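You operate a simulated robot arm through the tools that you are given. There is no shell and no other tool. Be economical: measure what you need, move in short steps, check, and stop when the job is done.

You are at the controls of a simulated two-armed robot. One attempt, no reset.

TASK
Run the hopper empty into the catch tub and brush the scarf plate clean.
Fine: tub on the ledge and plate swung over it before the feed button; red brush back. Set down upright: red brush. What is to be rubbed or washed off counts as gone when no trace of it is left.
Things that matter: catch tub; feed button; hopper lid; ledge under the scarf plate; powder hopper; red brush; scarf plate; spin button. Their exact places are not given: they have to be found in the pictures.

Only the result counts: the job must be done as asked and must still hold three seconds after the hand-in. Knocking over, shifting, dropping, spilling or breaking anything else fails it.

THE ROBOT
Two 7-joint arms with two-finger parallel grippers on one trunk, on a base that drives. Base frame: it is fixed to the floor where the robot stands at the start and does not move with it; the origin is under the middle of the robot, x ahead of it, y to its left, z up; the surface under the hand at the start is at about z = 860. Readings come in mm, rad, newtons and seconds.
The left shoulder is at the start at [80, 131, 947], the right one opposite. With the tool pointing down near the work surface each hand reaches from about 400 to 860 mm from the robot's upright axis, wherever it stands, measured 20 degrees to its own side. Places, roughly: feed button [400, 900, 500]; hopper lid [700, 600, 1100]; ledge under the scarf plate [500, 600, 600]; powder hopper [700, 600, 1000]; scarf plate [700, 700, 800]; spin button [400, 1100, 500]. Payload 1.57 kg a hand.
The tool frame of a hand sits at the grasp point between the pads (the TCP): z along the fingers, y along the line on which they close. The tips reach 30 mm beyond it. The gripper opens to 110 mm. The fingers are 24 mm wide and 12 mm thick; the gripper's body (48 by 112 mm) begins 78 mm behind the TCP.
Orientation is that of the tool frame in the base frame, as [roll, pitch, yaw] about the fixed x, y, z axes, in that order (R = Rz(yaw) Ry(pitch) Rx(roll)). With the fingers straight down and closing along the base's y, the tool's x points along the base's -x, its y along +y and its z along -z.

THE INTERFACE
- The arms move only by the tool arm_command. It takes "left_motion", "right_motion" or both (then of equal length, played together; a hand with none holds still); each is a list of rows, each an object (a shift or turn left out is 0, a gripper value left out holds the last) with "xyz": the shift along the tool's x, y, z in units of 30 mm (1.0 is 30 mm), a list of three; "delta_rot": the turn, a rotation vector about the tool's x, y, z in units of 5 degrees (1.0 is 5 degrees), a list of three; "claw": the finger opening in mm, from 0 to 110. In form: [{"xyz": [x, y, z], "delta_rot": [rx, ry, rz], "claw": claw}, ...]. A call has 1 to 8 rows; each row shifts and turns the commanded pose from where the row before left it, along the tool's axes as they then stand. A call with a number of a shift or a turn outside -1 to 1 is refused whole. Rows are played at 5 a second. More than 50 mm and 0.15 rad between two rows, or a gripper value outside its range, and nothing of the call is played. Where a pose cannot be reached the arm comes as near as it can. A force on the tool above 90 N (or 10 N above the force at the start of the call, whichever is more), or a blocked arm, ends the call early, and 0.2 s more pass. Each finger travels about 108 mm/s and halts on what it meets, pressing with about 43 N; the grip force reading is that of the motor and also rises with nothing between the fingers. The clock runs only during rows and for 0.2 s after the last one: add rows that do not move to give the fingers time. The reply holds the time, the measured pose of the TCP, the force on the tool along the base axes, the opening and the grip force, in the units named above and with some noise, with the torque about the TCP (base axes, N m) and any sound that the robot's microphone picked up.
- Cameras (640 x 400 px; columns grow to the right, rows downward): "scene" is now at [-59.4, 39.8, 1423.9]; the picture's right is [0.45, -0.89, 0.00], its down [-0.48, -0.24, -0.84] and it looks along [0.75, 0.38, -0.54] (base axes); focal length 258 px, centre (320, 200). "left" rides on the left gripper at [70, -16, -141] in its tool frame; the picture's right is [0.23, 0.97, 0.00], its down [-0.86, 0.20, -0.48] and it looks along [-0.47, 0.11, 0.88] (tool axes); focal length 222 px, centre (320, 200). "right" rides on the right gripper at [70, 16, -141] in its tool frame; the picture's right is [-0.23, 0.97, 0.00], its down [-0.86, -0.20, -0.48] and it looks along [-0.47, -0.11, 0.88] (tool axes); focal length 222 px, centre (320, 200).
- capture(camera): a new picture of that camera. It takes no simulated time.
- base_move(legs): drives the robot by 1 to 6 legs, each [ahead, left, turn to the left] in mm, mm and rad, along the robot's own axes; the way and the turn of a leg run together, so that a leg with both is an arc; at most 1500 mm and 3.142 rad a leg. The arms and the cameras ride along, it lands a little off, and it stops where it bumps. It gives what a move gives.
- turn_head(pan, tilt): turns the head with the scene camera to pan (to the left, within 1.902 rad either way) and tilt (down, from -0.506 to 1.204), counted from straight ahead of the robot. It gives what a move gives.
- pixel_to_xyz(camera, pixels): for up to 12 pixels [column, row] of the newest picture of that camera ("zoom" is the newest enlarged one), the place [x, y, z] in the base frame of the surface seen there, good to about 2 mm. It takes no simulated time.
- enlarge(camera, box): a new picture of the part [left, top, right, bottom] of that camera's present view, enlarged. It takes no simulated time.
- close_job(): hands the job in; it is judged then, once.

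Work in short steps. Measure before you move; look again where a grasp or a placing could have gone wrong, and mend it. You have 80 turns and 78 pictures in all, those below and enlarged ones among them. Open the grippers and draw the arms clear of the work before you hand the job in, unless the task says otherwise; then end with one line.

The tools are called after "Call:" as name(argument=value, ...) on one line, values as JSON. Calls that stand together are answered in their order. arm_command: Moves the arms, as the interface text tells. Its arguments: {"type":"object","properties":{"left_motion":{"type":"array","items":{"type":"object","properties":{"xyz":{"type":"array","items":{"type":"number"}},"delta_rot":{"type":"array","items":{"type":"number"}},"claw":{"type":"number"}}}},"right_motion":{"type":"array","items":{"type":"object","properties":{"xyz":{"type":"array","items":{"type":"number"}},"delta_rot":{"type":"array","items":{"type":"number"}},"claw":{"type":"number"}}}}},"required":[]} The other tools are called the same way: base_move (legs) drives the base; turn_head (pan, tilt) turns the head that bears the scene camera; capture (camera) takes a picture; pixel_to_xyz (camera, pixels) gives the place of the surface under pixels of a picture; enlarge (camera, box) takes an enlarged picture of a part of a camera's view; close_job () hands the job in.

At the start:

```text
time_s: 0.0
left_tool_pos: [320.8, 397.9, 1062.4]
left_orientation: [3.141, 0.001, -3.141]
left_force: [0.3, -0.6, 0.0]
left_wrist_torque: [-0.03, 0.01, 0.0]
left_width: 110.0
left_gripper_force: 0.2
right_tool_pos: [510.4, 39.7, 1119.4]
right_orientation: [3.139, 0.002, 3.141]
right_force: [-1.1, 0.1, 0.1]
right_wrist_torque: [0.03, 0.0, 0.01]
right_width: 110.1
right_gripper_force: 0.0
robot x, y, heading: [-1.1, -2.1, 0.003]
head pan, tilt: [0.471, 0.567]
```

scene: 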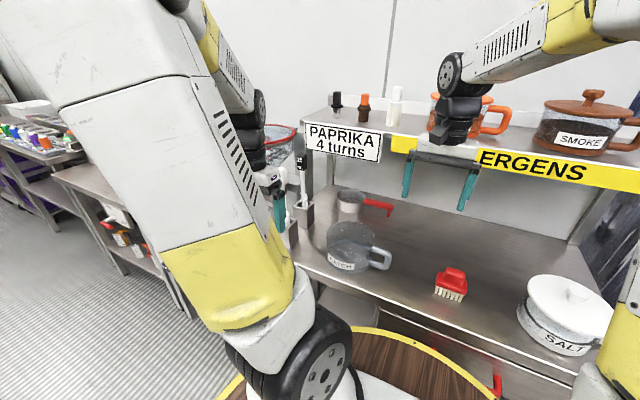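
right: 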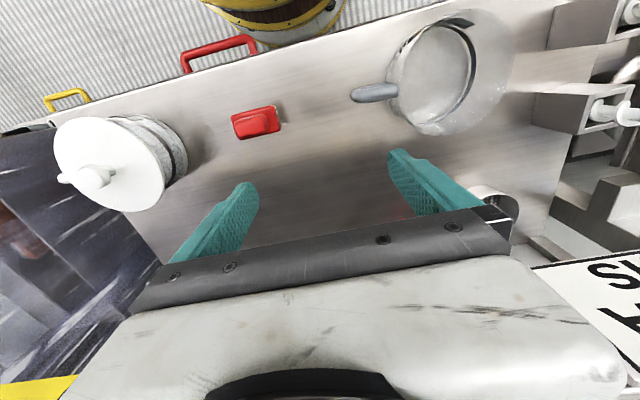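
left: 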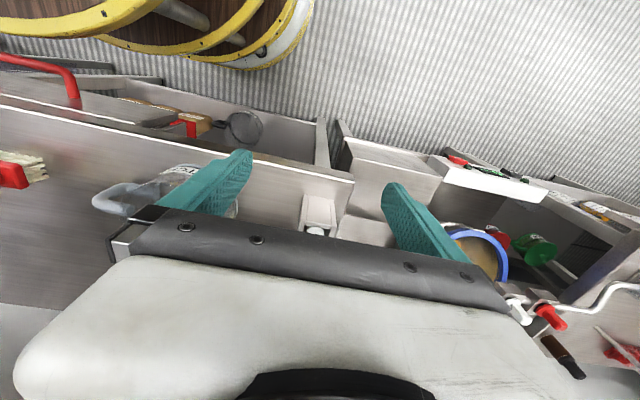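

The start pictures show a catch tub (clear, "CATCH", ~[350,250] in scene) and the red brush (~[452,283]). I turn the head left to see the hopper region.

Call:
pixel_to_xyz(camera="scene", pixels=[[350, 250], [345, 265], [382, 258], [452, 275], [450, 292], [345, 140], [304, 190], [280, 140], [350, 205], [380, 208]])

Call:
turn_head(pan=0.9, tilt=0.6)

Call:
capture(camera="scene")

```text
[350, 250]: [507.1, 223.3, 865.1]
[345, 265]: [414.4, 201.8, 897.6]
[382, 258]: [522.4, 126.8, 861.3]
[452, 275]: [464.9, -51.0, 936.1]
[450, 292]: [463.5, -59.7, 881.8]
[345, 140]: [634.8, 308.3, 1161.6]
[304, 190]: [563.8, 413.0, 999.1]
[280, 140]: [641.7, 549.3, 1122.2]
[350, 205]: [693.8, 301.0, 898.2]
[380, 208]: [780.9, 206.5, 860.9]
```

```text
time_s: 0.9
left_tool_pos: [320.6, 398.6, 1062.2]
left_orientation: [3.141, 0.001, -3.141]
left_force: [0.2, 0.2, -0.1]
left_wrist_torque: [-0.02, 0.01, 0.02]
left_width: 109.9
left_gripper_force: 0.0
right_tool_pos: [510.2, 39.6, 1120.3]
right_orientation: [3.141, -0.001, 3.141]
right_force: [-0.7, 0.6, 0.4]
right_wrist_torque: [-0.01, 0.02, -0.04]
right_width: 110.3
right_gripper_force: 0.2
robot x, y, heading: [-0.5, -4.0, 0.001]
head pan, tilt: [0.901, 0.6]
```

```text
74 pictures are left
```

scene: 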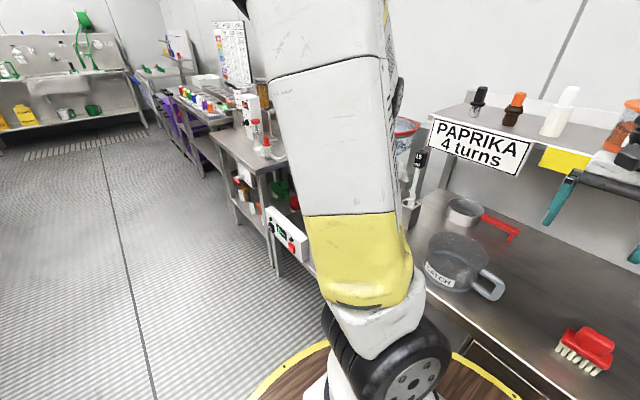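

The left arm hides the hopper area. I back off and drive left for a look.

Call:
base_move(legs=[[-250, 0, 0], [0, 600, 0]])

Call:
turn_head(pan=0.0, tilt=0.6)

Call:
capture(camera="scene")

```text
time_s: 5.7
left_tool_pos: [73.2, 1004.3, 1062.4]
left_orientation: [-3.14, 0.001, 3.141]
left_force: [0.0, 0.1, 0.5]
left_wrist_torque: [0.0, -0.02, 0.01]
left_width: 110.1
left_gripper_force: 0.2
right_tool_pos: [261.7, 646.0, 1119.8]
right_orientation: [-3.142, 0.0, 3.141]
right_force: [0.2, 0.9, -0.6]
right_wrist_torque: [0.02, -0.01, 0.0]
right_width: 110.0
right_gripper_force: 0.0
robot x, y, heading: [-250.3, 605.4, 0.003]
head pan, tilt: [0.901, 0.6]
```

```text
time_s: 6.9
left_tool_pos: [72.1, 1004.7, 1063.8]
left_orientation: [3.141, -0.001, -3.141]
left_force: [-0.3, 0.5, 0.0]
left_wrist_torque: [0.01, 0.01, 0.0]
left_width: 109.8
left_gripper_force: 0.0
right_tool_pos: [262.0, 646.6, 1120.2]
right_orientation: [-3.141, 0.001, 3.141]
right_force: [0.3, -0.1, 0.1]
right_wrist_torque: [-0.01, -0.02, -0.01]
right_width: 109.9
right_gripper_force: 0.0
robot x, y, heading: [-251.7, 606.6, 0.001]
head pan, tilt: [0.0, 0.6]
```

```text
73 pictures are left
```

scene: 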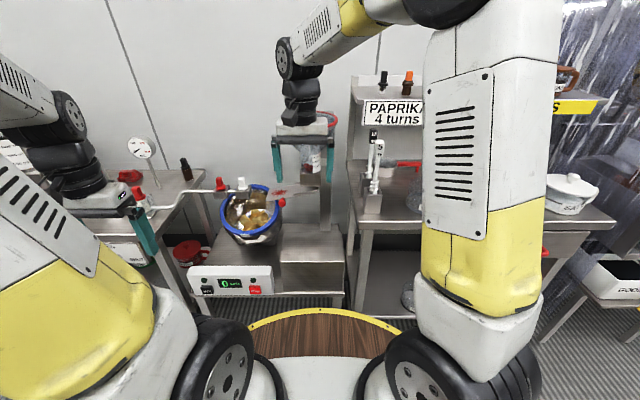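

A panel is at ~[232,282], a blue-rimmed pan at [255,215], hopper behind the right gripper near [325,130]. Enlarging.

Call:
enlarge(camera="scene", box=[150, 100, 390, 300])

Call:
pixel_to_xyz(camera="scene", pixels=[[208, 289], [255, 290], [255, 215], [310, 265], [290, 185], [335, 125], [318, 160], [372, 195], [225, 185]])

```text
2.00 times, centred on (270, 200) of scene
```

zoom: 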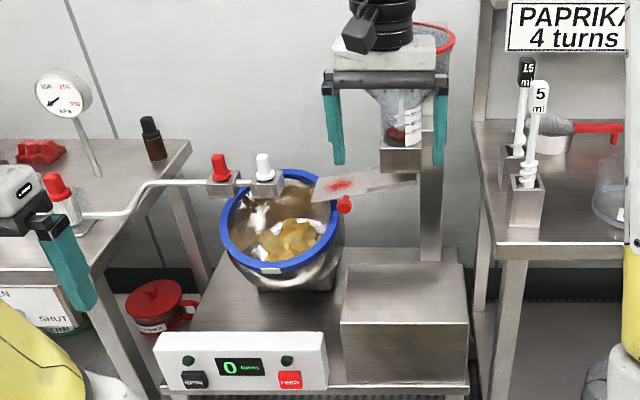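

```text
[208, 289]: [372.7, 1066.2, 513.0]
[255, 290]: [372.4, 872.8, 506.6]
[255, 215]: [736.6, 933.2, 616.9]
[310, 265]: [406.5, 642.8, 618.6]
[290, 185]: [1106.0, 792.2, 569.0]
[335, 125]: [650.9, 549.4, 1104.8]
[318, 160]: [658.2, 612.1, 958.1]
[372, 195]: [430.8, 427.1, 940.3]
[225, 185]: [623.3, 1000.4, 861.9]
```

I shift the right hand aside to uncover the hopper and look again.

Call:
arm_command(right_motion=[{"xyz": [0, -1, 0]}, {"xyz": [0, -1, 0]}, {"xyz": [0, -1, 0]}, {"xyz": [0, -1, 0]}, {"xyz": [0, -1, 0]}, {"xyz": [0, -1, 0]}, {"xyz": [0, -1, 0]}, {"xyz": [0, -1, 0]}])

Call:
turn_head(pan=0.0, tilt=0.4)

Call:
enlarge(camera="scene", box=[220, 130, 400, 250])

```text
time_s: 8.7
left_tool_pos: [72.3, 1004.0, 1062.2]
left_orientation: [-3.142, 0.0, -3.141]
left_force: [0.5, 0.0, -0.5]
left_wrist_torque: [-0.01, 0.01, -0.02]
left_width: 110.0
left_gripper_force: 0.0
right_tool_pos: [260.4, 405.6, 1120.1]
right_orientation: [-3.141, 0.0, -3.141]
right_force: [-0.6, 0.3, 1.0]
right_wrist_torque: [0.0, 0.0, -0.01]
right_width: 109.6
right_gripper_force: 0.0
robot x, y, heading: [-251.4, 605.2, 0.002]
head pan, tilt: [0.0, 0.6]
```

```text
time_s: 9.4
left_tool_pos: [73.6, 1005.5, 1062.6]
left_orientation: [3.141, 0.0, -3.141]
left_force: [0.0, 0.1, 0.2]
left_wrist_torque: [0.01, 0.0, -0.01]
left_width: 110.2
left_gripper_force: 0.0
right_tool_pos: [261.0, 404.9, 1121.7]
right_orientation: [3.141, -0.002, 3.14]
right_force: [0.1, 0.8, -0.3]
right_wrist_torque: [-0.01, 0.03, 0.0]
right_width: 110.1
right_gripper_force: 0.0
robot x, y, heading: [-249.7, 606.8, -0.003]
head pan, tilt: [0.0, 0.4]
```

```text
3.33 times, centred on (310, 190) of scene
```

zoom: 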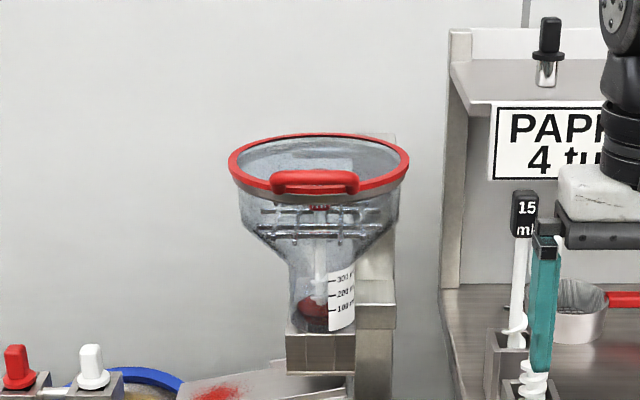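

The hopper holds about 100 ml of red powder. Now a zoom on the plate/ledge and panel area.

Call:
turn_head(pan=0.0, tilt=0.7)

Call:
enlarge(camera="scene", box=[180, 100, 360, 220])

Call:
pixel_to_xyz(camera="zoom", pixels=[[320, 160], [340, 210], [370, 170], [400, 130], [440, 150], [370, 290], [520, 290], [400, 240], [480, 240], [440, 200], [370, 205], [290, 220]])

```text
time_s: 10.2
left_tool_pos: [71.5, 1004.4, 1063.5]
left_orientation: [3.141, -0.001, 3.141]
left_force: [0.4, 0.2, 0.4]
left_wrist_torque: [0.01, -0.03, -0.01]
left_width: 110.2
left_gripper_force: 0.1
right_tool_pos: [260.3, 405.9, 1120.3]
right_orientation: [3.142, 0.001, -3.141]
right_force: [0.6, -0.1, 0.5]
right_wrist_torque: [0.0, 0.0, -0.01]
right_width: 110.0
right_gripper_force: 0.1
robot x, y, heading: [-247.8, 606.1, -0.003]
head pan, tilt: [0.0, 0.7]
```

```text
3.33 times, centred on (270, 160) of scene
```

zoom: 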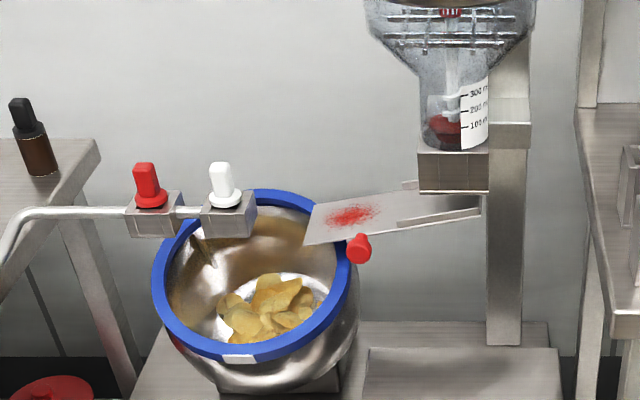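

```text
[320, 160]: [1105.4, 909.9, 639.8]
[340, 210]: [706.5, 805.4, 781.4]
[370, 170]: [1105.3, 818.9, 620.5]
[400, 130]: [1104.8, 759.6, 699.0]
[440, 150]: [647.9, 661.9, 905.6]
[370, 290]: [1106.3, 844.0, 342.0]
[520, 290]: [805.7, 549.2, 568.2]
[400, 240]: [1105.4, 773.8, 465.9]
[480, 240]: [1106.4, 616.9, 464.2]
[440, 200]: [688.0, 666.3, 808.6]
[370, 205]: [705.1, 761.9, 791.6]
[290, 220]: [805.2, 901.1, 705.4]
```

Measuring knob, plate corners and ledge corners.

Call:
pixel_to_xyz(camera="zoom", pixels=[[358, 250], [350, 250], [365, 240], [312, 208], [306, 240], [345, 235], [400, 195], [398, 222], [475, 212], [410, 184], [480, 198], [453, 180]])

Call:
capture(camera="scene")

Call:
pixel_to_xyz(camera="scene", pixels=[[291, 211], [345, 212], [283, 242], [348, 242], [315, 225], [300, 205], [255, 250], [232, 180], [208, 248], [204, 262], [253, 262], [256, 260]])

```text
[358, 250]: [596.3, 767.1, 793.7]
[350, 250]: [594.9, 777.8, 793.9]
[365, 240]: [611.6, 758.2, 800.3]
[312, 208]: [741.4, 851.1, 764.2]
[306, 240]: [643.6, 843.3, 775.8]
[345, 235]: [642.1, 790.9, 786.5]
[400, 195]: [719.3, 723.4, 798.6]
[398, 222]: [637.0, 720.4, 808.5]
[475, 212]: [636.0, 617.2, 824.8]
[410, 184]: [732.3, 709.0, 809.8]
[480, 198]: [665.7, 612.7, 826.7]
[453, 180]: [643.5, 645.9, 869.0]
```

```text
69 pictures are left
```

scene: 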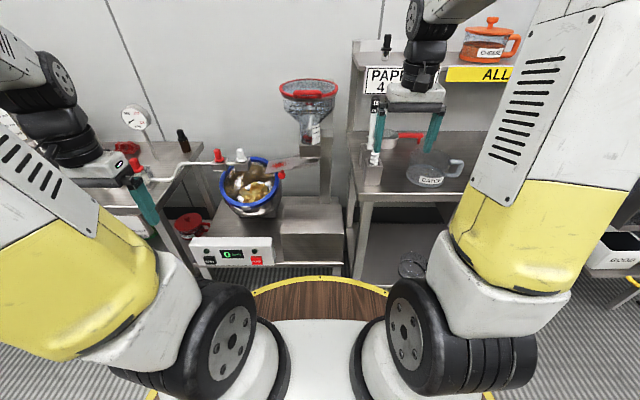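

```text
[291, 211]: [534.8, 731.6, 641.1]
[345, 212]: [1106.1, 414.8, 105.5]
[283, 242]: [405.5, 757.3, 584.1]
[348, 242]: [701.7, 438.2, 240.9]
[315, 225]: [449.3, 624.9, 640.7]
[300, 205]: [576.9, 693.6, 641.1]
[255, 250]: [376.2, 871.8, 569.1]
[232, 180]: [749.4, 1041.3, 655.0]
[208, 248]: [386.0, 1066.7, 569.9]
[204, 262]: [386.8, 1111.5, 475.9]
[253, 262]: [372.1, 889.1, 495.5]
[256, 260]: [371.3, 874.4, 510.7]
```

Ledge top z≈641, x 405–600, y 560–750; plate tip z≈765. Zoom on the tub and bench.

Call:
enlarge(camera="scene", box=[360, 120, 480, 200])

Call:
pixel_to_xyz(camera="zoom", pixels=[[270, 245], [290, 320], [380, 325], [430, 290], [350, 240], [520, 230], [480, 250], [545, 215], [320, 260], [380, 260]])

```text
5.00 times, centred on (420, 160) of scene
```

zoom: 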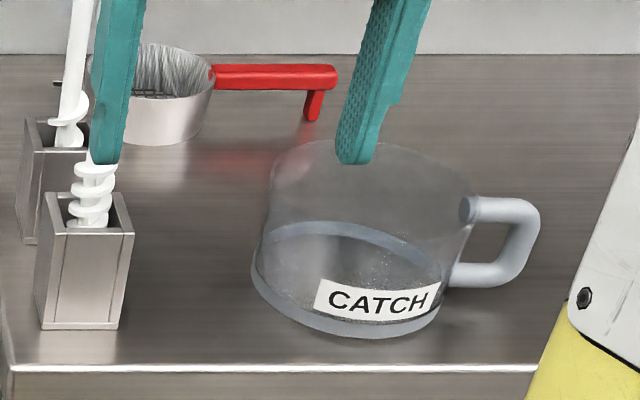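

```text
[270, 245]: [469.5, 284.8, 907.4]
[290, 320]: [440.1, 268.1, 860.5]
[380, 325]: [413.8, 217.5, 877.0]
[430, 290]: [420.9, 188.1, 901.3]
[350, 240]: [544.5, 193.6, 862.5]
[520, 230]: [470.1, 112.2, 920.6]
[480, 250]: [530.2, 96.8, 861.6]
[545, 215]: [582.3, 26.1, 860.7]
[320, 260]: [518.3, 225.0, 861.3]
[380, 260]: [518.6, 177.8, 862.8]
```

Tub centre ≈(475,215), handle toward -y, about 80 mm high. I'll pinch its +y wall with the left hand; drive back into position and bring the left hand near it.

Call:
base_move(legs=[[0, -536, 0], [150, 0, 0]])

Call:
arm_command(left_motion=[{"xyz": [0, -1, 0], "claw": 70}, {"xyz": [0, -1, 0]}, {"xyz": [0, -1, 0]}, {"xyz": [0, -1, 0]}, {"xyz": [0, -1, 0]}, {"xyz": [0, -1, 0]}], right_motion=[{"xyz": [1, 0, 0]}, {"xyz": [0, 0, 0]}, {"xyz": [0, 0, 0]}, {"xyz": [0, 0, 0]}, {"xyz": [0, 0, 0]}, {"xyz": [0, 0, 0]}])

Call:
arm_command(left_motion=[{"xyz": [-1, 0, 0]}, {"xyz": [-1, 0, 0]}, {"xyz": [-1, 0, 0]}, {"xyz": [-1, 0, 0]}, {"xyz": [-1, 0, 0]}])

Call:
capture(camera="left")

```text
time_s: 14.3
left_tool_pos: [221.6, 467.2, 1063.3]
left_orientation: [-3.141, 0.0, 3.139]
left_force: [-0.2, 0.3, -0.1]
left_wrist_torque: [-0.03, -0.03, 0.0]
left_width: 110.1
left_gripper_force: 0.1
right_tool_pos: [408.4, -132.3, 1121.2]
right_orientation: [-3.141, 0.0, 3.138]
right_force: [0.2, -0.5, -0.3]
right_wrist_torque: [0.0, 0.0, 0.01]
right_width: 110.2
right_gripper_force: 0.0
robot x, y, heading: [-101.2, 70.6, -0.007]
head pan, tilt: [0.0, 0.7]
```

```text
time_s: 15.7
left_tool_pos: [221.3, 287.8, 1062.9]
left_orientation: [3.141, -0.001, 3.138]
left_force: [-0.3, 0.6, -0.1]
left_wrist_torque: [0.0, 0.03, -0.01]
left_width: 70.1
left_gripper_force: 0.0
right_tool_pos: [378.8, -131.4, 1120.6]
right_orientation: [3.141, 0.001, 3.139]
right_force: [-0.2, -0.4, -0.6]
right_wrist_torque: [-0.04, -0.01, 0.01]
right_width: 109.8
right_gripper_force: 0.1
robot x, y, heading: [-104.5, 72.0, -0.001]
head pan, tilt: [0.0, 0.7]
```

```text
time_s: 16.9
left_tool_pos: [370.6, 285.9, 1062.5]
left_orientation: [-3.141, 0.0, 3.138]
left_force: [-0.1, 0.7, 0.1]
left_wrist_torque: [0.0, -0.03, -0.02]
left_width: 69.8
left_gripper_force: 0.0
right_tool_pos: [378.7, -132.2, 1120.8]
right_orientation: [3.14, 0.0, 3.139]
right_force: [0.5, 0.3, -0.2]
right_wrist_torque: [0.02, -0.03, 0.01]
right_width: 109.7
right_gripper_force: 0.1
robot x, y, heading: [-101.6, 70.0, -0.01]
head pan, tilt: [0.0, 0.7]
```

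```text
67 pictures are left
```

left: 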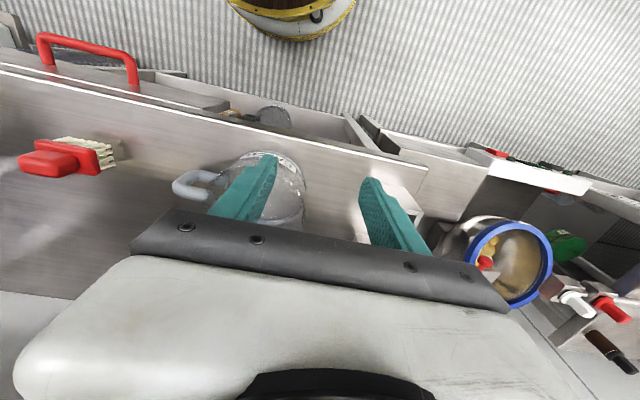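

I look from the scene camera toward the tub for rim measurement.

Call:
turn_head(pan=0.25, tilt=0.75)

Call:
enlarge(camera="scene", box=[230, 130, 410, 250])

```text
time_s: 17.7
left_tool_pos: [371.7, 286.3, 1061.1]
left_orientation: [-3.141, 0.001, 3.137]
left_force: [0.1, 0.4, -0.4]
left_wrist_torque: [-0.04, -0.04, 0.06]
left_width: 69.8
left_gripper_force: 0.0
right_tool_pos: [379.1, -131.4, 1120.3]
right_orientation: [3.141, -0.001, 3.137]
right_force: [-0.5, -0.6, 0.6]
right_wrist_torque: [-0.01, -0.02, -0.05]
right_width: 109.7
right_gripper_force: 0.1
robot x, y, heading: [-96.9, 71.5, -0.002]
head pan, tilt: [0.25, 0.75]
```

```text
3.33 times, centred on (320, 190) of scene
```

zoom: 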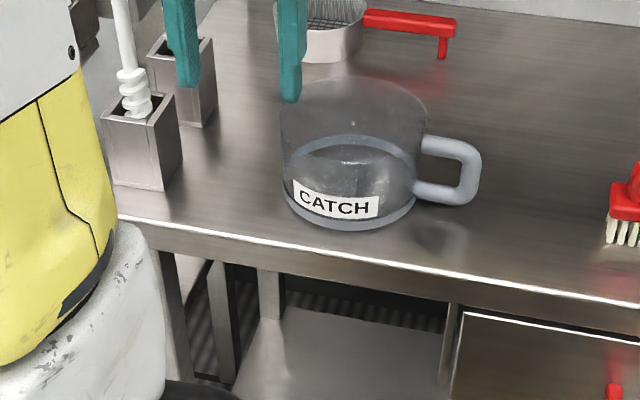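

Call:
pixel_to_xyz(camera="zoom", pixels=[[283, 110], [283, 165], [290, 200], [415, 195], [428, 110], [350, 226], [428, 142], [470, 150], [472, 190], [340, 80], [300, 190], [425, 190]])

```text
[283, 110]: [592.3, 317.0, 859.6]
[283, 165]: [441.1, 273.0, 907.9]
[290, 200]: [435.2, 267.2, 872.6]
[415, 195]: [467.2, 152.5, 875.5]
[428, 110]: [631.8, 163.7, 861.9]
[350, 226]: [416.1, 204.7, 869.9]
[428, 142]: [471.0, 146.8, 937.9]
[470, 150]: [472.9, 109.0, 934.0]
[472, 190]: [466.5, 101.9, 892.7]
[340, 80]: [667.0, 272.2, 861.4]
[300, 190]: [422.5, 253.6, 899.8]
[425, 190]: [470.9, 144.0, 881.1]
```

Rim ≈ z 946, radius ≈67, centre (475,213). I move over the +y wall, descend and close.

Call:
arm_command(left_motion=[{"xyz": [-0.9, -0.25, 0]}, {"xyz": [-0.9, 0, 0]}, {"xyz": [-0.9, 0, 0]}, {"xyz": [-0.75, 0, 0]}, {"xyz": [0, 0, 0.9]}, {"xyz": [0, 0, 0.9]}, {"xyz": [0, 0, 0]}])

Call:
enlarge(camera="scene", box=[230, 130, 410, 250])

Call:
capture(camera="left")

```text
time_s: 19.3
left_tool_pos: [475.7, 279.0, 1008.5]
left_orientation: [3.141, 0.002, 3.137]
left_force: [-0.6, 0.2, 0.7]
left_wrist_torque: [0.02, 0.02, 0.0]
left_width: 70.1
left_gripper_force: 0.0
right_tool_pos: [378.6, -133.0, 1121.3]
right_orientation: [-3.141, -0.001, 3.14]
right_force: [-0.7, 1.0, 0.5]
right_wrist_torque: [0.01, -0.04, 0.0]
right_width: 110.1
right_gripper_force: 0.0
robot x, y, heading: [-96.8, 72.2, -0.004]
head pan, tilt: [0.25, 0.75]
```

```text
3.33 times, centred on (320, 190) of scene
```

zoom: 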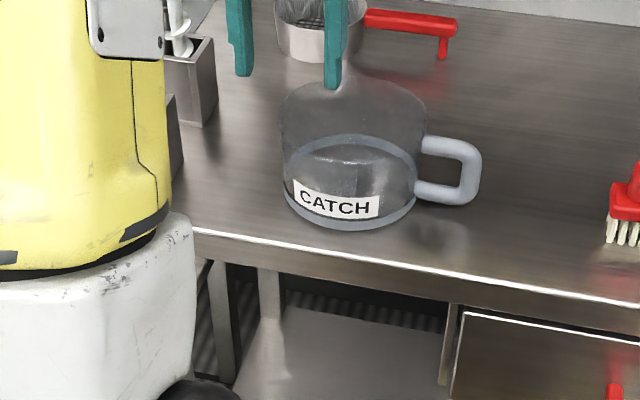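

```text
64 pictures are left
```

left: 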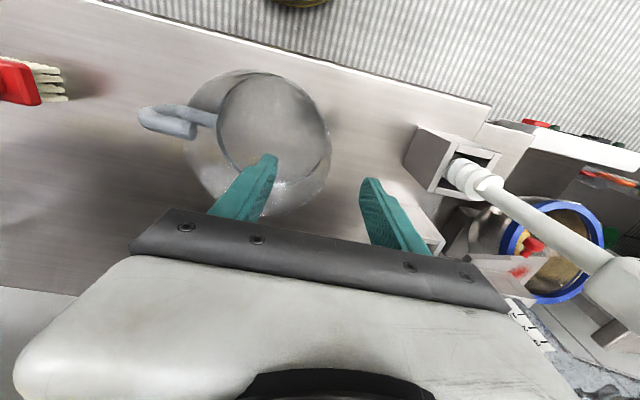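

Hand is over the wall and clear of the scoops; descend 78 mm and close.

Call:
arm_command(left_motion=[{"xyz": [0, 0, 0.9]}, {"xyz": [0, 0, 0.9]}, {"xyz": [0, 0, 0.8]}, {"claw": 40}, {"claw": 20}, {"claw": 0}, {}, {}])

Call:
enlarge(camera="scene", box=[230, 130, 410, 250])

```text
time_s: 21.1
left_tool_pos: [475.0, 278.2, 930.4]
left_orientation: [3.14, 0.002, 3.137]
left_force: [3.6, -1.1, 10.5]
left_wrist_torque: [-1.41, 0.28, 0.39]
left_width: 7.6
left_gripper_force: 26.7
right_tool_pos: [378.7, -131.9, 1121.1]
right_orientation: [-3.141, 0.0, 3.138]
right_force: [0.1, -0.4, 0.4]
right_wrist_torque: [-0.02, 0.01, 0.0]
right_width: 110.0
right_gripper_force: 0.1
robot x, y, heading: [-100.1, 71.0, -0.005]
head pan, tilt: [0.25, 0.75]
```

```text
3.33 times, centred on (320, 190) of scene
```

zoom: 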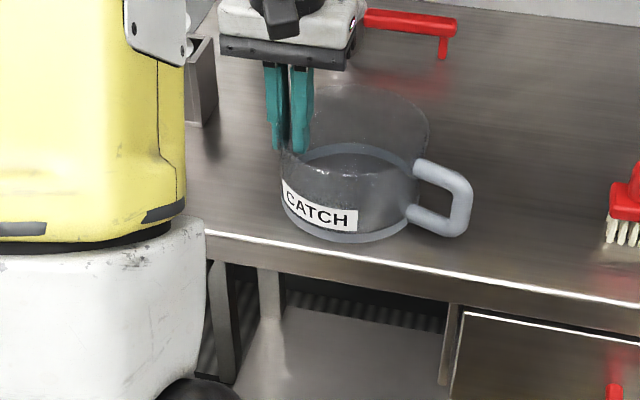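

Gripped at 7.6 mm (tub turned slightly). Lift 90 mm and look.

Call:
arm_command(left_motion=[{"xyz": [0, 0, -0.5]}, {"xyz": [0, 0, -0.5]}, {"xyz": [0, 0, -0.7]}, {"xyz": [0, 0, -0.9]}, {"xyz": [0, 0, -0.7]}, {}])

Call:
enlarge(camera="scene", box=[230, 110, 410, 230])

```text
time_s: 22.5
left_tool_pos: [475.2, 279.1, 1030.0]
left_orientation: [3.141, 0.001, 3.137]
left_force: [-0.5, 0.0, -1.7]
left_wrist_torque: [0.1, 0.0, -0.02]
left_width: 2.3
left_gripper_force: 23.8
right_tool_pos: [378.0, -132.4, 1121.2]
right_orientation: [3.141, 0.0, 3.139]
right_force: [-0.3, 0.1, 0.0]
right_wrist_torque: [-0.02, -0.01, -0.01]
right_width: 109.9
right_gripper_force: 0.0
robot x, y, heading: [-101.6, 72.1, -0.002]
head pan, tilt: [0.25, 0.75]
```

```text
3.33 times, centred on (320, 170) of scene
```

zoom: 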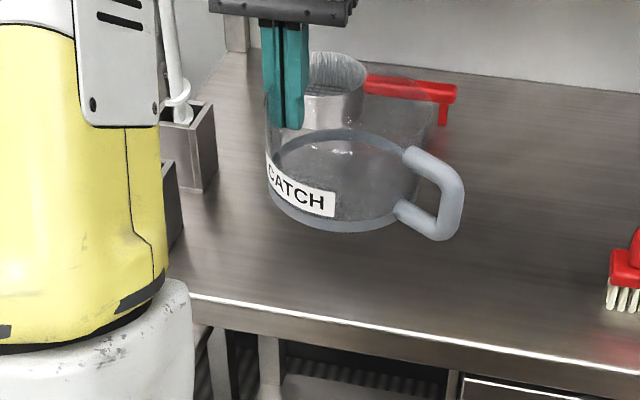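

Tub lifted, level-looking, turned a little. Measure its points and the other view.

Call:
pixel_to_xyz(camera="zoom", pixels=[[275, 205], [345, 228], [400, 215], [420, 195], [270, 170], [430, 235], [455, 185], [410, 150], [300, 200], [268, 130]])

Call:
capture(camera="left")

```text
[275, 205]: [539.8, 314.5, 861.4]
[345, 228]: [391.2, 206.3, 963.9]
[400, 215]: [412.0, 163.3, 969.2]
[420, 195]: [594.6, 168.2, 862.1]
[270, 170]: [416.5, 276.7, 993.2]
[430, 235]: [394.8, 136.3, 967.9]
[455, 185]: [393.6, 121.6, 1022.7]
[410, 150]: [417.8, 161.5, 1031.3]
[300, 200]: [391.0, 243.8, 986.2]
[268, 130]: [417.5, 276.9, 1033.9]
```

```text
61 pictures are left
```

left: 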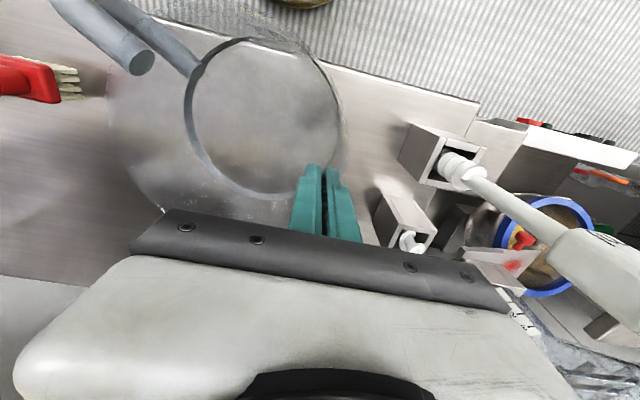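

Tub hangs with centre ≈ TCP+(-22,-63), bottom ≈ 70 below TCP. I back off, drive left in front of the machine, and look at the ledge before advancing.

Call:
base_move(legs=[[-300, 0, 0], [0, 429, 0]])

Call:
turn_head(pan=0.1, tilt=0.6)

Call:
capture(camera="scene")

```text
time_s: 26.8
left_tool_pos: [176.8, 713.3, 1030.4]
left_orientation: [-3.141, 0.0, 3.135]
left_force: [-0.4, 0.3, -1.4]
left_wrist_torque: [0.06, -0.09, 0.02]
left_width: 2.4
left_gripper_force: 23.8
right_tool_pos: [80.1, 301.3, 1119.8]
right_orientation: [3.141, -0.001, 3.136]
right_force: [0.1, -0.2, 0.8]
right_wrist_torque: [-0.01, 0.01, -0.01]
right_width: 110.2
right_gripper_force: 0.1
robot x, y, heading: [-398.9, 503.2, -0.008]
head pan, tilt: [0.25, 0.75]
```

```text
time_s: 27.5
left_tool_pos: [177.2, 712.3, 1029.5]
left_orientation: [3.142, 0.0, 3.135]
left_force: [-0.4, -0.2, -1.7]
left_wrist_torque: [0.08, 0.0, 0.02]
left_width: 2.4
left_gripper_force: 23.7
right_tool_pos: [79.1, 301.3, 1119.6]
right_orientation: [-3.142, -0.002, 3.136]
right_force: [-0.7, -0.2, 0.7]
right_wrist_torque: [0.0, -0.01, -0.02]
right_width: 110.1
right_gripper_force: 0.1
robot x, y, heading: [-398.6, 502.1, -0.005]
head pan, tilt: [0.099, 0.6]
```

```text
60 pictures are left
```

scene: 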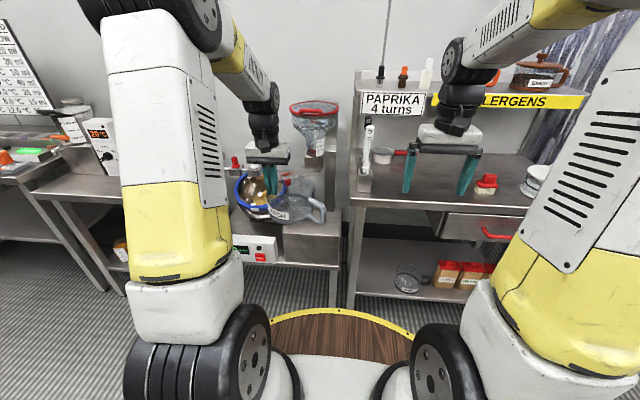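

Lower the tub (still in free space) and measure the ledge block corners.

Call:
pixel_to_xyz(camera="scene", pixels=[[286, 231], [338, 233], [335, 215], [330, 205], [288, 245], [336, 245], [310, 230]])

Call:
arm_command(left_motion=[{"xyz": [0, 0, 1]}, {"xyz": [0, 0, 1]}, {"xyz": [0, 0, 1]}, {"xyz": [0, 0, 1]}, {"xyz": [0, 0, 1]}, {"xyz": [0, 0, 1]}, {"xyz": [0, 0, 1]}, {"xyz": [0, 0, 1]}])

Call:
enlarge(camera="scene", box=[220, 150, 370, 250])

```text
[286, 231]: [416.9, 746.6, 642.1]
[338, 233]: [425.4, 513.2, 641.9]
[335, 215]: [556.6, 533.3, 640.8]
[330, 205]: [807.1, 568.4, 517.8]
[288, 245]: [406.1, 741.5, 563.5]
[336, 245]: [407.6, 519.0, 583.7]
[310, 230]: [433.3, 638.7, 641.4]
```

```text
time_s: 29.3
left_tool_pos: [177.2, 713.7, 789.8]
left_orientation: [3.14, 0.001, 3.137]
left_force: [0.6, 0.3, -0.9]
left_wrist_torque: [0.08, -0.04, 0.0]
left_width: 2.6
left_gripper_force: 24.0
right_tool_pos: [80.4, 302.0, 1121.5]
right_orientation: [-3.141, 0.0, 3.137]
right_force: [-0.4, -0.8, 0.3]
right_wrist_torque: [-0.01, -0.06, 0.0]
right_width: 110.0
right_gripper_force: 0.0
robot x, y, heading: [-399.0, 504.8, -0.006]
head pan, tilt: [0.099, 0.6]
```

```text
4.00 times, centred on (295, 200) of scene
```

zoom: 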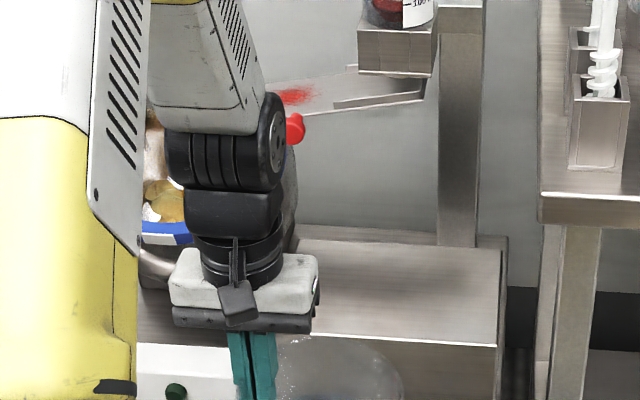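

Ledge top spans x 406–570+, y 518–750. Lower 30 mm more and advance.

Call:
pixel_to_xyz(camera="zoom", pixels=[[362, 70], [430, 74], [395, 50], [435, 40], [300, 128], [340, 105], [422, 95], [352, 68], [470, 150], [440, 150], [500, 250], [300, 240]])

Call:
arm_command(left_motion=[{"xyz": [0, 0, 0.8]}, {}])

Call:
base_move(legs=[[322, 0, 0]])

Call:
capture(camera="scene")

```text
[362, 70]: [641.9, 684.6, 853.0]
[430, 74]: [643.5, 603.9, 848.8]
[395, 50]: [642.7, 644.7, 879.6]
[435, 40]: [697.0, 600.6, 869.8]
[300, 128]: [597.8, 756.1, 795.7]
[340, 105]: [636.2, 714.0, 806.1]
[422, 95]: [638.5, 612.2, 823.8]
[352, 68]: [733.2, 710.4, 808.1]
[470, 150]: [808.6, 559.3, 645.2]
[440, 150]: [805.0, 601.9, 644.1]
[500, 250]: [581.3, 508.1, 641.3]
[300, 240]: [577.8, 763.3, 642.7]
```

```text
time_s: 29.9
left_tool_pos: [177.2, 713.0, 766.1]
left_orientation: [3.141, -0.002, 3.137]
left_force: [-1.3, 0.5, -0.5]
left_wrist_torque: [0.07, -0.04, 0.0]
left_width: 2.5
left_gripper_force: 23.8
right_tool_pos: [78.6, 301.2, 1120.0]
right_orientation: [3.14, 0.0, 3.137]
right_force: [-0.8, 0.7, -0.1]
right_wrist_torque: [-0.04, -0.03, -0.01]
right_width: 110.2
right_gripper_force: 0.0
robot x, y, heading: [-398.1, 502.2, -0.005]
head pan, tilt: [0.099, 0.6]
```

```text
time_s: 32.0
left_tool_pos: [499.3, 713.6, 764.6]
left_orientation: [3.14, 0.0, 3.136]
left_force: [-0.3, -0.4, -2.2]
left_wrist_torque: [0.11, -0.06, -0.02]
left_width: 2.0
left_gripper_force: 23.7
right_tool_pos: [402.9, 301.4, 1120.1]
right_orientation: [-3.141, -0.001, 3.137]
right_force: [0.6, 1.0, 0.4]
right_wrist_torque: [0.0, -0.04, -0.01]
right_width: 110.2
right_gripper_force: 0.0
robot x, y, heading: [-72.8, 501.4, -0.002]
head pan, tilt: [0.099, 0.6]
```

```text
58 pictures are left
```

scene: 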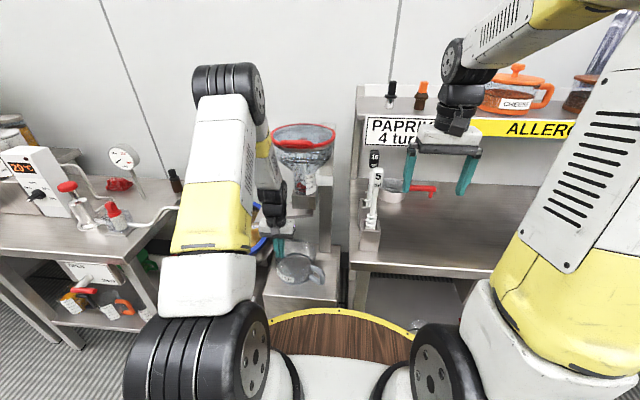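

Tub centre ≈ (477,650). Lower ~53 mm onto the ledge.

Call:
arm_command(left_motion=[{"xyz": [0, -0.15, 0.5]}, {"xyz": [0, 0, 0.6]}, {"xyz": [0, 0, 0.4]}, {"xyz": [0, 0, 0.15]}, {}])

Call:
enlarge(camera="scene", box=[230, 210, 380, 310])

```text
time_s: 33.2
left_tool_pos: [499.3, 709.7, 716.0]
left_orientation: [3.142, 0.0, 3.138]
left_force: [-0.2, 0.1, -0.9]
left_wrist_torque: [0.04, -0.02, -0.02]
left_width: 2.5
left_gripper_force: 23.6
right_tool_pos: [403.0, 301.1, 1121.4]
right_orientation: [-3.14, 0.0, 3.138]
right_force: [-0.1, -1.2, -0.6]
right_wrist_torque: [0.0, -0.02, 0.01]
right_width: 109.8
right_gripper_force: 0.0
robot x, y, heading: [-75.0, 504.2, -0.0]
head pan, tilt: [0.099, 0.6]
```

```text
4.00 times, centred on (305, 260) of scene
```

zoom: 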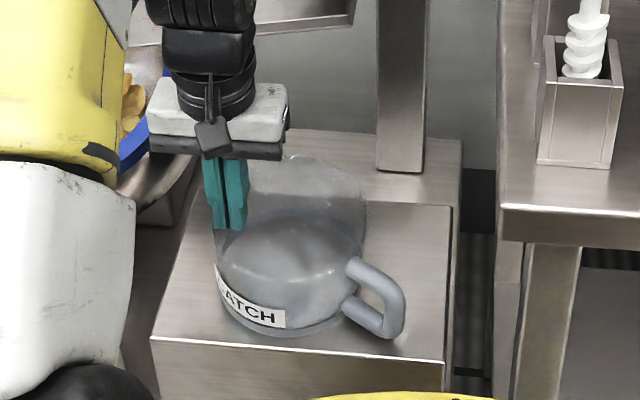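

Nearly down; lower a few mm more then release.

Call:
arm_command(left_motion=[{"xyz": [0, 0, 0.12]}, {"xyz": [0, 0, 0.1]}, {}])

Call:
pixel_to_xyz(camera="zoom", pixels=[[280, 325], [250, 325], [230, 300], [350, 315], [390, 330], [270, 345]])

```text
time_s: 34.0
left_tool_pos: [500.8, 709.5, 709.7]
left_orientation: [3.141, 0.002, 3.14]
left_force: [1.9, 4.5, 12.3]
left_wrist_torque: [-1.07, 0.58, -0.07]
left_width: 3.4
left_gripper_force: 24.7
right_tool_pos: [403.8, 301.2, 1120.6]
right_orientation: [-3.14, 0.001, 3.14]
right_force: [0.3, -0.3, 0.2]
right_wrist_torque: [0.02, -0.01, 0.01]
right_width: 110.1
right_gripper_force: 0.0
robot x, y, heading: [-73.5, 503.6, 0.0]
head pan, tilt: [0.099, 0.6]
```

```text
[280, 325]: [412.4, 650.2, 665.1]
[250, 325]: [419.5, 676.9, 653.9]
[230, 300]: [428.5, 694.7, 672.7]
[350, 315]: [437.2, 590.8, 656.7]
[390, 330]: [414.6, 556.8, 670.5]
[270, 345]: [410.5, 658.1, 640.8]
```

In contact. Front of tub at x≈412 (ledge edge 406), fully on. Raise 2 mm, release and lift out.

Call:
arm_command(left_motion=[{"xyz": [0, 0, -0.07]}, {"claw": 20}, {"claw": 50}, {}, {"xyz": [0, 0, -0.5]}, {"xyz": [0, 0, -1]}, {"xyz": [0, 0, -1]}, {"xyz": [0, 0, -1]}])

Call:
arm_command(left_motion=[{"xyz": [1, 0, 0]}, {"xyz": [1, 0, 0]}, {"xyz": [1, 0, 0]}, {"xyz": [0, 1, 0]}, {"xyz": [0, 1, 0]}, {"xyz": [0, 1, 0]}, {"xyz": [0, 1, 0]}, {"xyz": [0, 1, 0]}])

Call:
turn_head(pan=0.25, tilt=0.7)

Call:
capture(camera="scene")

```text
time_s: 35.8
left_tool_pos: [499.0, 709.5, 817.0]
left_orientation: [-3.141, -0.001, 3.138]
left_force: [-0.1, 0.0, 0.6]
left_wrist_torque: [0.02, 0.03, 0.0]
left_width: 49.9
left_gripper_force: 0.0
right_tool_pos: [404.6, 301.3, 1120.6]
right_orientation: [-3.142, 0.001, 3.137]
right_force: [1.1, 0.5, 0.1]
right_wrist_torque: [0.0, 0.03, 0.0]
right_width: 110.1
right_gripper_force: 0.1
robot x, y, heading: [-72.0, 503.3, -0.005]
head pan, tilt: [0.099, 0.6]
```

```text
time_s: 37.6
left_tool_pos: [409.7, 859.5, 817.1]
left_orientation: [3.141, 0.002, 3.138]
left_force: [0.2, 0.3, 1.0]
left_wrist_torque: [0.03, 0.01, 0.04]
left_width: 50.2
left_gripper_force: 0.0
right_tool_pos: [402.0, 301.4, 1120.3]
right_orientation: [3.141, 0.0, 3.139]
right_force: [0.5, 0.0, -0.7]
right_wrist_torque: [0.02, 0.02, -0.01]
right_width: 109.9
right_gripper_force: 0.1
robot x, y, heading: [-75.2, 503.2, 0.001]
head pan, tilt: [0.099, 0.6]
```

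```text
time_s: 38.3
left_tool_pos: [409.7, 858.7, 817.1]
left_orientation: [3.141, 0.0, 3.138]
left_force: [0.5, -0.3, 0.4]
left_wrist_torque: [0.0, -0.02, -0.01]
left_width: 50.1
left_gripper_force: 0.0
right_tool_pos: [402.6, 300.2, 1120.7]
right_orientation: [-3.141, -0.001, 3.137]
right_force: [-0.1, -0.5, 0.3]
right_wrist_torque: [0.0, 0.03, 0.02]
right_width: 110.3
right_gripper_force: 0.0
robot x, y, heading: [-77.6, 504.7, -0.003]
head pan, tilt: [0.25, 0.7]
```

```text
56 pictures are left
```

scene: 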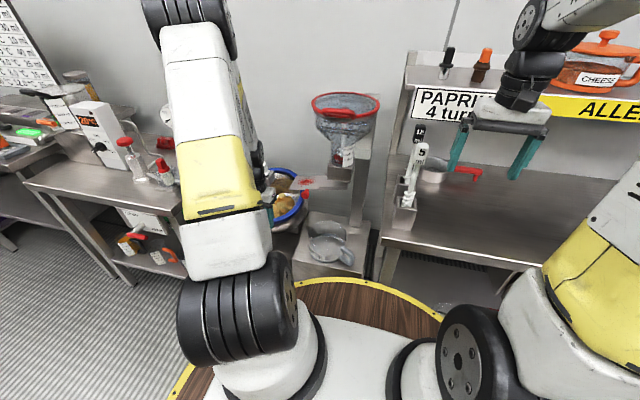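

Tub is on the ledge. Next the plate knob; zoom to measure it.

Call:
enlarge(camera="scene", box=[265, 150, 370, 220])

Call:
pixel_to_xyz(camera="zoom", pixels=[[245, 265], [240, 255], [232, 265], [258, 265], [245, 280], [255, 240], [300, 200], [420, 220], [330, 225], [160, 240]])

```text
5.71 times, centred on (318, 185) of scene
```

zoom: 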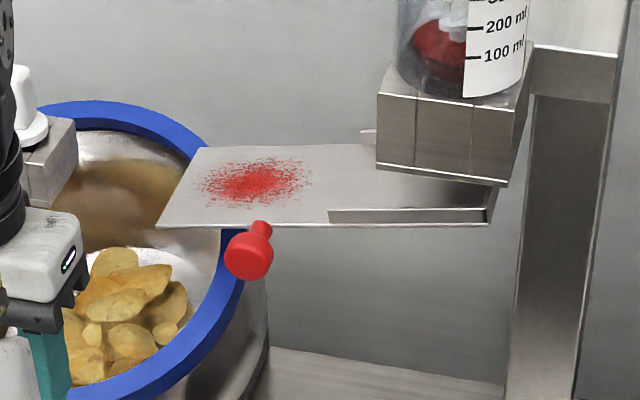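

```text
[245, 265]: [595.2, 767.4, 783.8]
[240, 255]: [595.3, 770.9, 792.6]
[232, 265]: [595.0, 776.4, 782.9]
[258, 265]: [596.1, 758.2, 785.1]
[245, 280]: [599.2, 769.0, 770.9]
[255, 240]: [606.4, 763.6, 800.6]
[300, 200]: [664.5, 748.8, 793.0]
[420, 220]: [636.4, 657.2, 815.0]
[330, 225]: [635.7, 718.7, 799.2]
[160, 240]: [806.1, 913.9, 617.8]
```

Knob head ≈(600,768,786), ø≈28, on a stem along -x. Check the drum rim near it.

Call:
pixel_to_xyz(camera="zoom", pixels=[[232, 235], [205, 160], [238, 295], [200, 350], [90, 110], [120, 390], [185, 138]])

Call:
arm_command(left_motion=[{"xyz": [0, 0, -0.8]}, {"xyz": [0, 0, -0.8]}, {"xyz": [0, -0.8, 0]}, {"xyz": [0, -0.8, 0]}, {"xyz": [0, -0.8, 0]}, {"xyz": [0, -0.6, 0]}])

```text
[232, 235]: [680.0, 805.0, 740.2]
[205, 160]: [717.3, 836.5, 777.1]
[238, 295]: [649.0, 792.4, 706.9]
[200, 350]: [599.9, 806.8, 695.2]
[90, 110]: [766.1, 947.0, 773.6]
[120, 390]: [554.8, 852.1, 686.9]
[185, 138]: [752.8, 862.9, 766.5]
```

```text
time_s: 39.7
left_tool_pos: [410.0, 768.4, 864.8]
left_orientation: [3.141, 0.001, 3.138]
left_force: [0.3, 0.0, 0.8]
left_wrist_torque: [-0.02, -0.01, 0.02]
left_width: 50.0
left_gripper_force: 0.1
right_tool_pos: [404.0, 300.7, 1120.7]
right_orientation: [3.141, -0.001, 3.138]
right_force: [-0.6, -1.0, -0.2]
right_wrist_torque: [0.0, 0.01, 0.02]
right_width: 110.1
right_gripper_force: 0.0
robot x, y, heading: [-73.0, 497.4, -0.002]
head pan, tilt: [0.25, 0.7]
```

Rim near the knob is ≤707 high; clear. Advance 190 mm above the knob, then look.

Call:
arm_command(left_motion=[{"xyz": [-1, 0, 0]}, {"xyz": [-1, 0, 0]}, {"xyz": [-1, 0, 0]}, {"xyz": [-1, 0, 0]}, {"xyz": [-1, 0, 0]}, {"xyz": [-1, 0, 0]}, {"xyz": [-0.35, 0, 0]}, {}])

Call:
enlarge(camera="scene", box=[245, 110, 395, 210])

Call:
capture(camera="left")

```text
time_s: 41.5
left_tool_pos: [599.3, 767.9, 864.2]
left_orientation: [3.141, 0.0, 3.139]
left_force: [-0.8, 0.8, 0.0]
left_wrist_torque: [0.02, 0.01, -0.01]
left_width: 50.0
left_gripper_force: 0.0
right_tool_pos: [403.7, 301.3, 1120.0]
right_orientation: [-3.139, 0.001, 3.136]
right_force: [0.5, 0.6, 0.1]
right_wrist_torque: [-0.04, 0.01, -0.04]
right_width: 109.9
right_gripper_force: 0.1
robot x, y, heading: [-77.0, 501.4, -0.008]
head pan, tilt: [0.25, 0.7]
```

```text
4.00 times, centred on (320, 160) of scene
```

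zoom: 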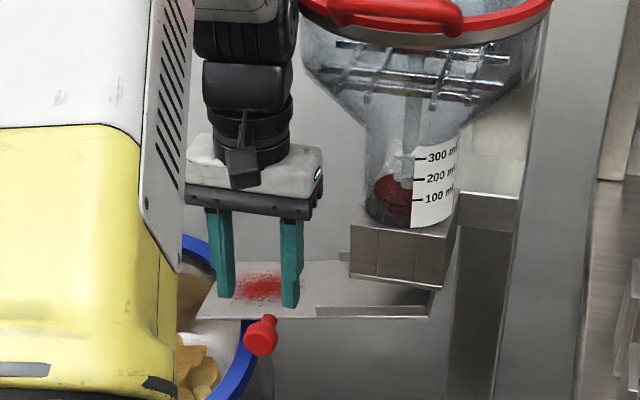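

```text
53 pictures are left
```

left: 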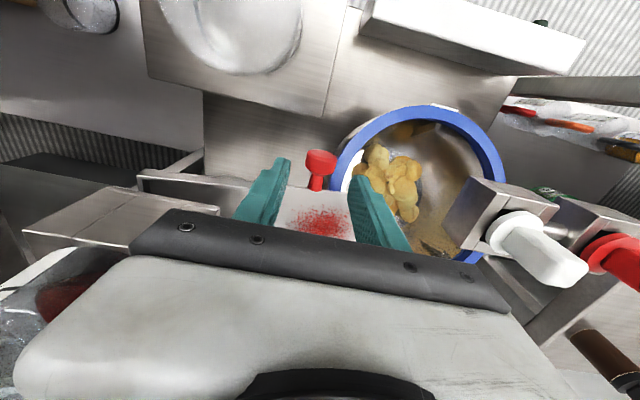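

The knob at left px (320,160) is exactly where the TCP axis projects. Descend 76 mm and close to 34 mm as a loose cage.

Call:
arm_command(left_motion=[{"xyz": [0, 0, 0.9]}, {"xyz": [0, 0, 0.9]}, {"xyz": [0, 0, 0.7]}, {"claw": 35}, {}])

Call:
enlarge(camera="scene", box=[245, 130, 395, 230])

Call:
capture(camera="left")

```text
time_s: 42.7
left_tool_pos: [599.6, 769.1, 789.0]
left_orientation: [-3.141, 0.0, 3.137]
left_force: [-0.2, 0.4, -0.5]
left_wrist_torque: [0.0, 0.0, 0.0]
left_width: 34.9
left_gripper_force: 0.1
right_tool_pos: [403.4, 302.7, 1120.8]
right_orientation: [3.141, 0.0, 3.138]
right_force: [0.2, 0.2, 0.6]
right_wrist_torque: [-0.01, -0.04, 0.04]
right_width: 110.2
right_gripper_force: 0.1
robot x, y, heading: [-78.8, 501.9, 0.002]
head pan, tilt: [0.25, 0.7]
```

```text
4.00 times, centred on (320, 180) of scene
```

zoom: 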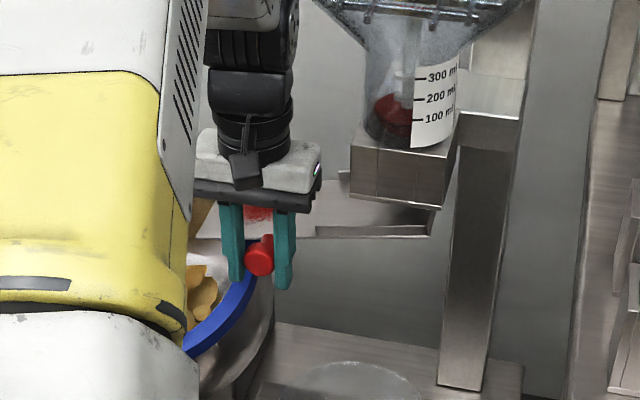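

```text
51 pictures are left
```

left: 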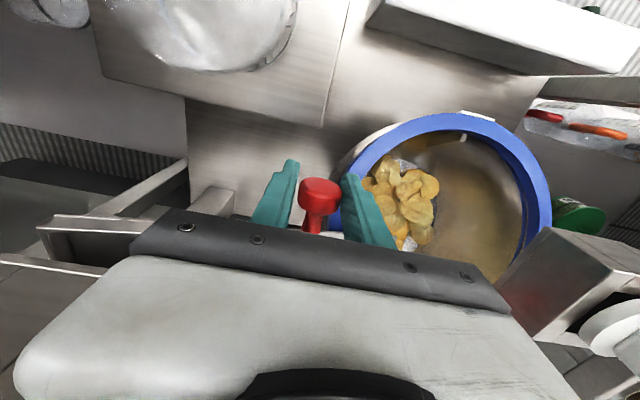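

Knob is caged. Swing in an arc about the pivot ≈(686,645): first 30°.

Call:
arm_command(left_motion=[{"xyz": [0.347, -0.266, 0], "delta_rot": [0, 0, -1]}, {"xyz": [0.347, -0.266, 0], "delta_rot": [0, 0, -1]}, {"xyz": [0.347, -0.266, 0], "delta_rot": [0, 0, -1]}, {"xyz": [0.347, -0.266, 0], "delta_rot": [0, 0, -1]}, {"xyz": [0.347, -0.266, 0], "delta_rot": [0, 0, -1]}, {"xyz": [0.347, -0.266, 0], "delta_rot": [0, 0, -1]}])

Call:
capture(camera="left")

Call:
enlarge(camera="scene", box=[245, 130, 395, 230])

```text
time_s: 44.1
left_tool_pos: [548.8, 708.7, 788.9]
left_orientation: [3.141, -0.001, -2.62]
left_force: [-3.1, 3.3, -0.9]
left_wrist_torque: [-0.01, -0.01, 0.1]
left_width: 39.1
left_gripper_force: 1.6
right_tool_pos: [402.6, 300.7, 1121.0]
right_orientation: [-3.14, 0.0, 3.139]
right_force: [-0.1, 0.2, -0.9]
right_wrist_torque: [0.0, -0.02, -0.05]
right_width: 109.8
right_gripper_force: 0.1
robot x, y, heading: [-76.6, 500.7, -0.006]
head pan, tilt: [0.25, 0.7]
```

```text
50 pictures are left
```

left: 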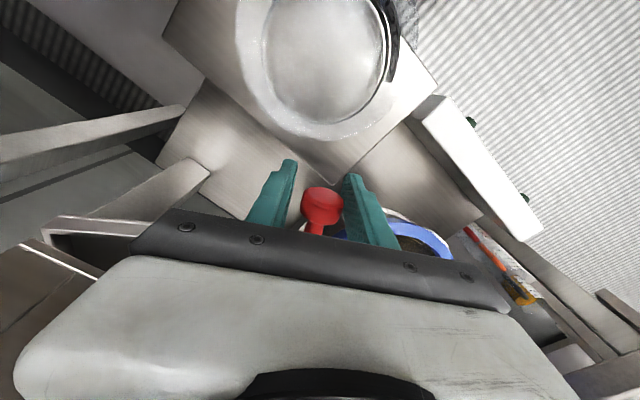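

```text
4.00 times, centred on (320, 180) of scene
```

zoom: 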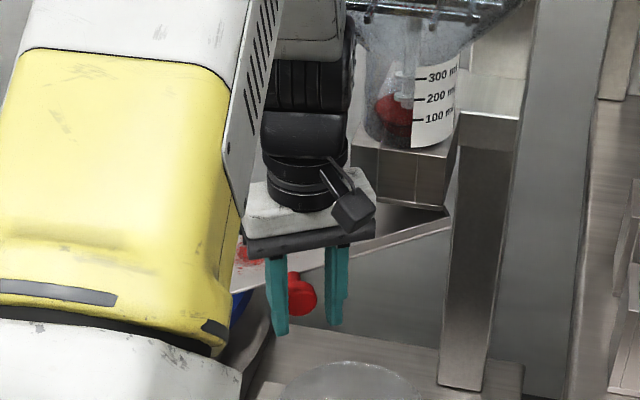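

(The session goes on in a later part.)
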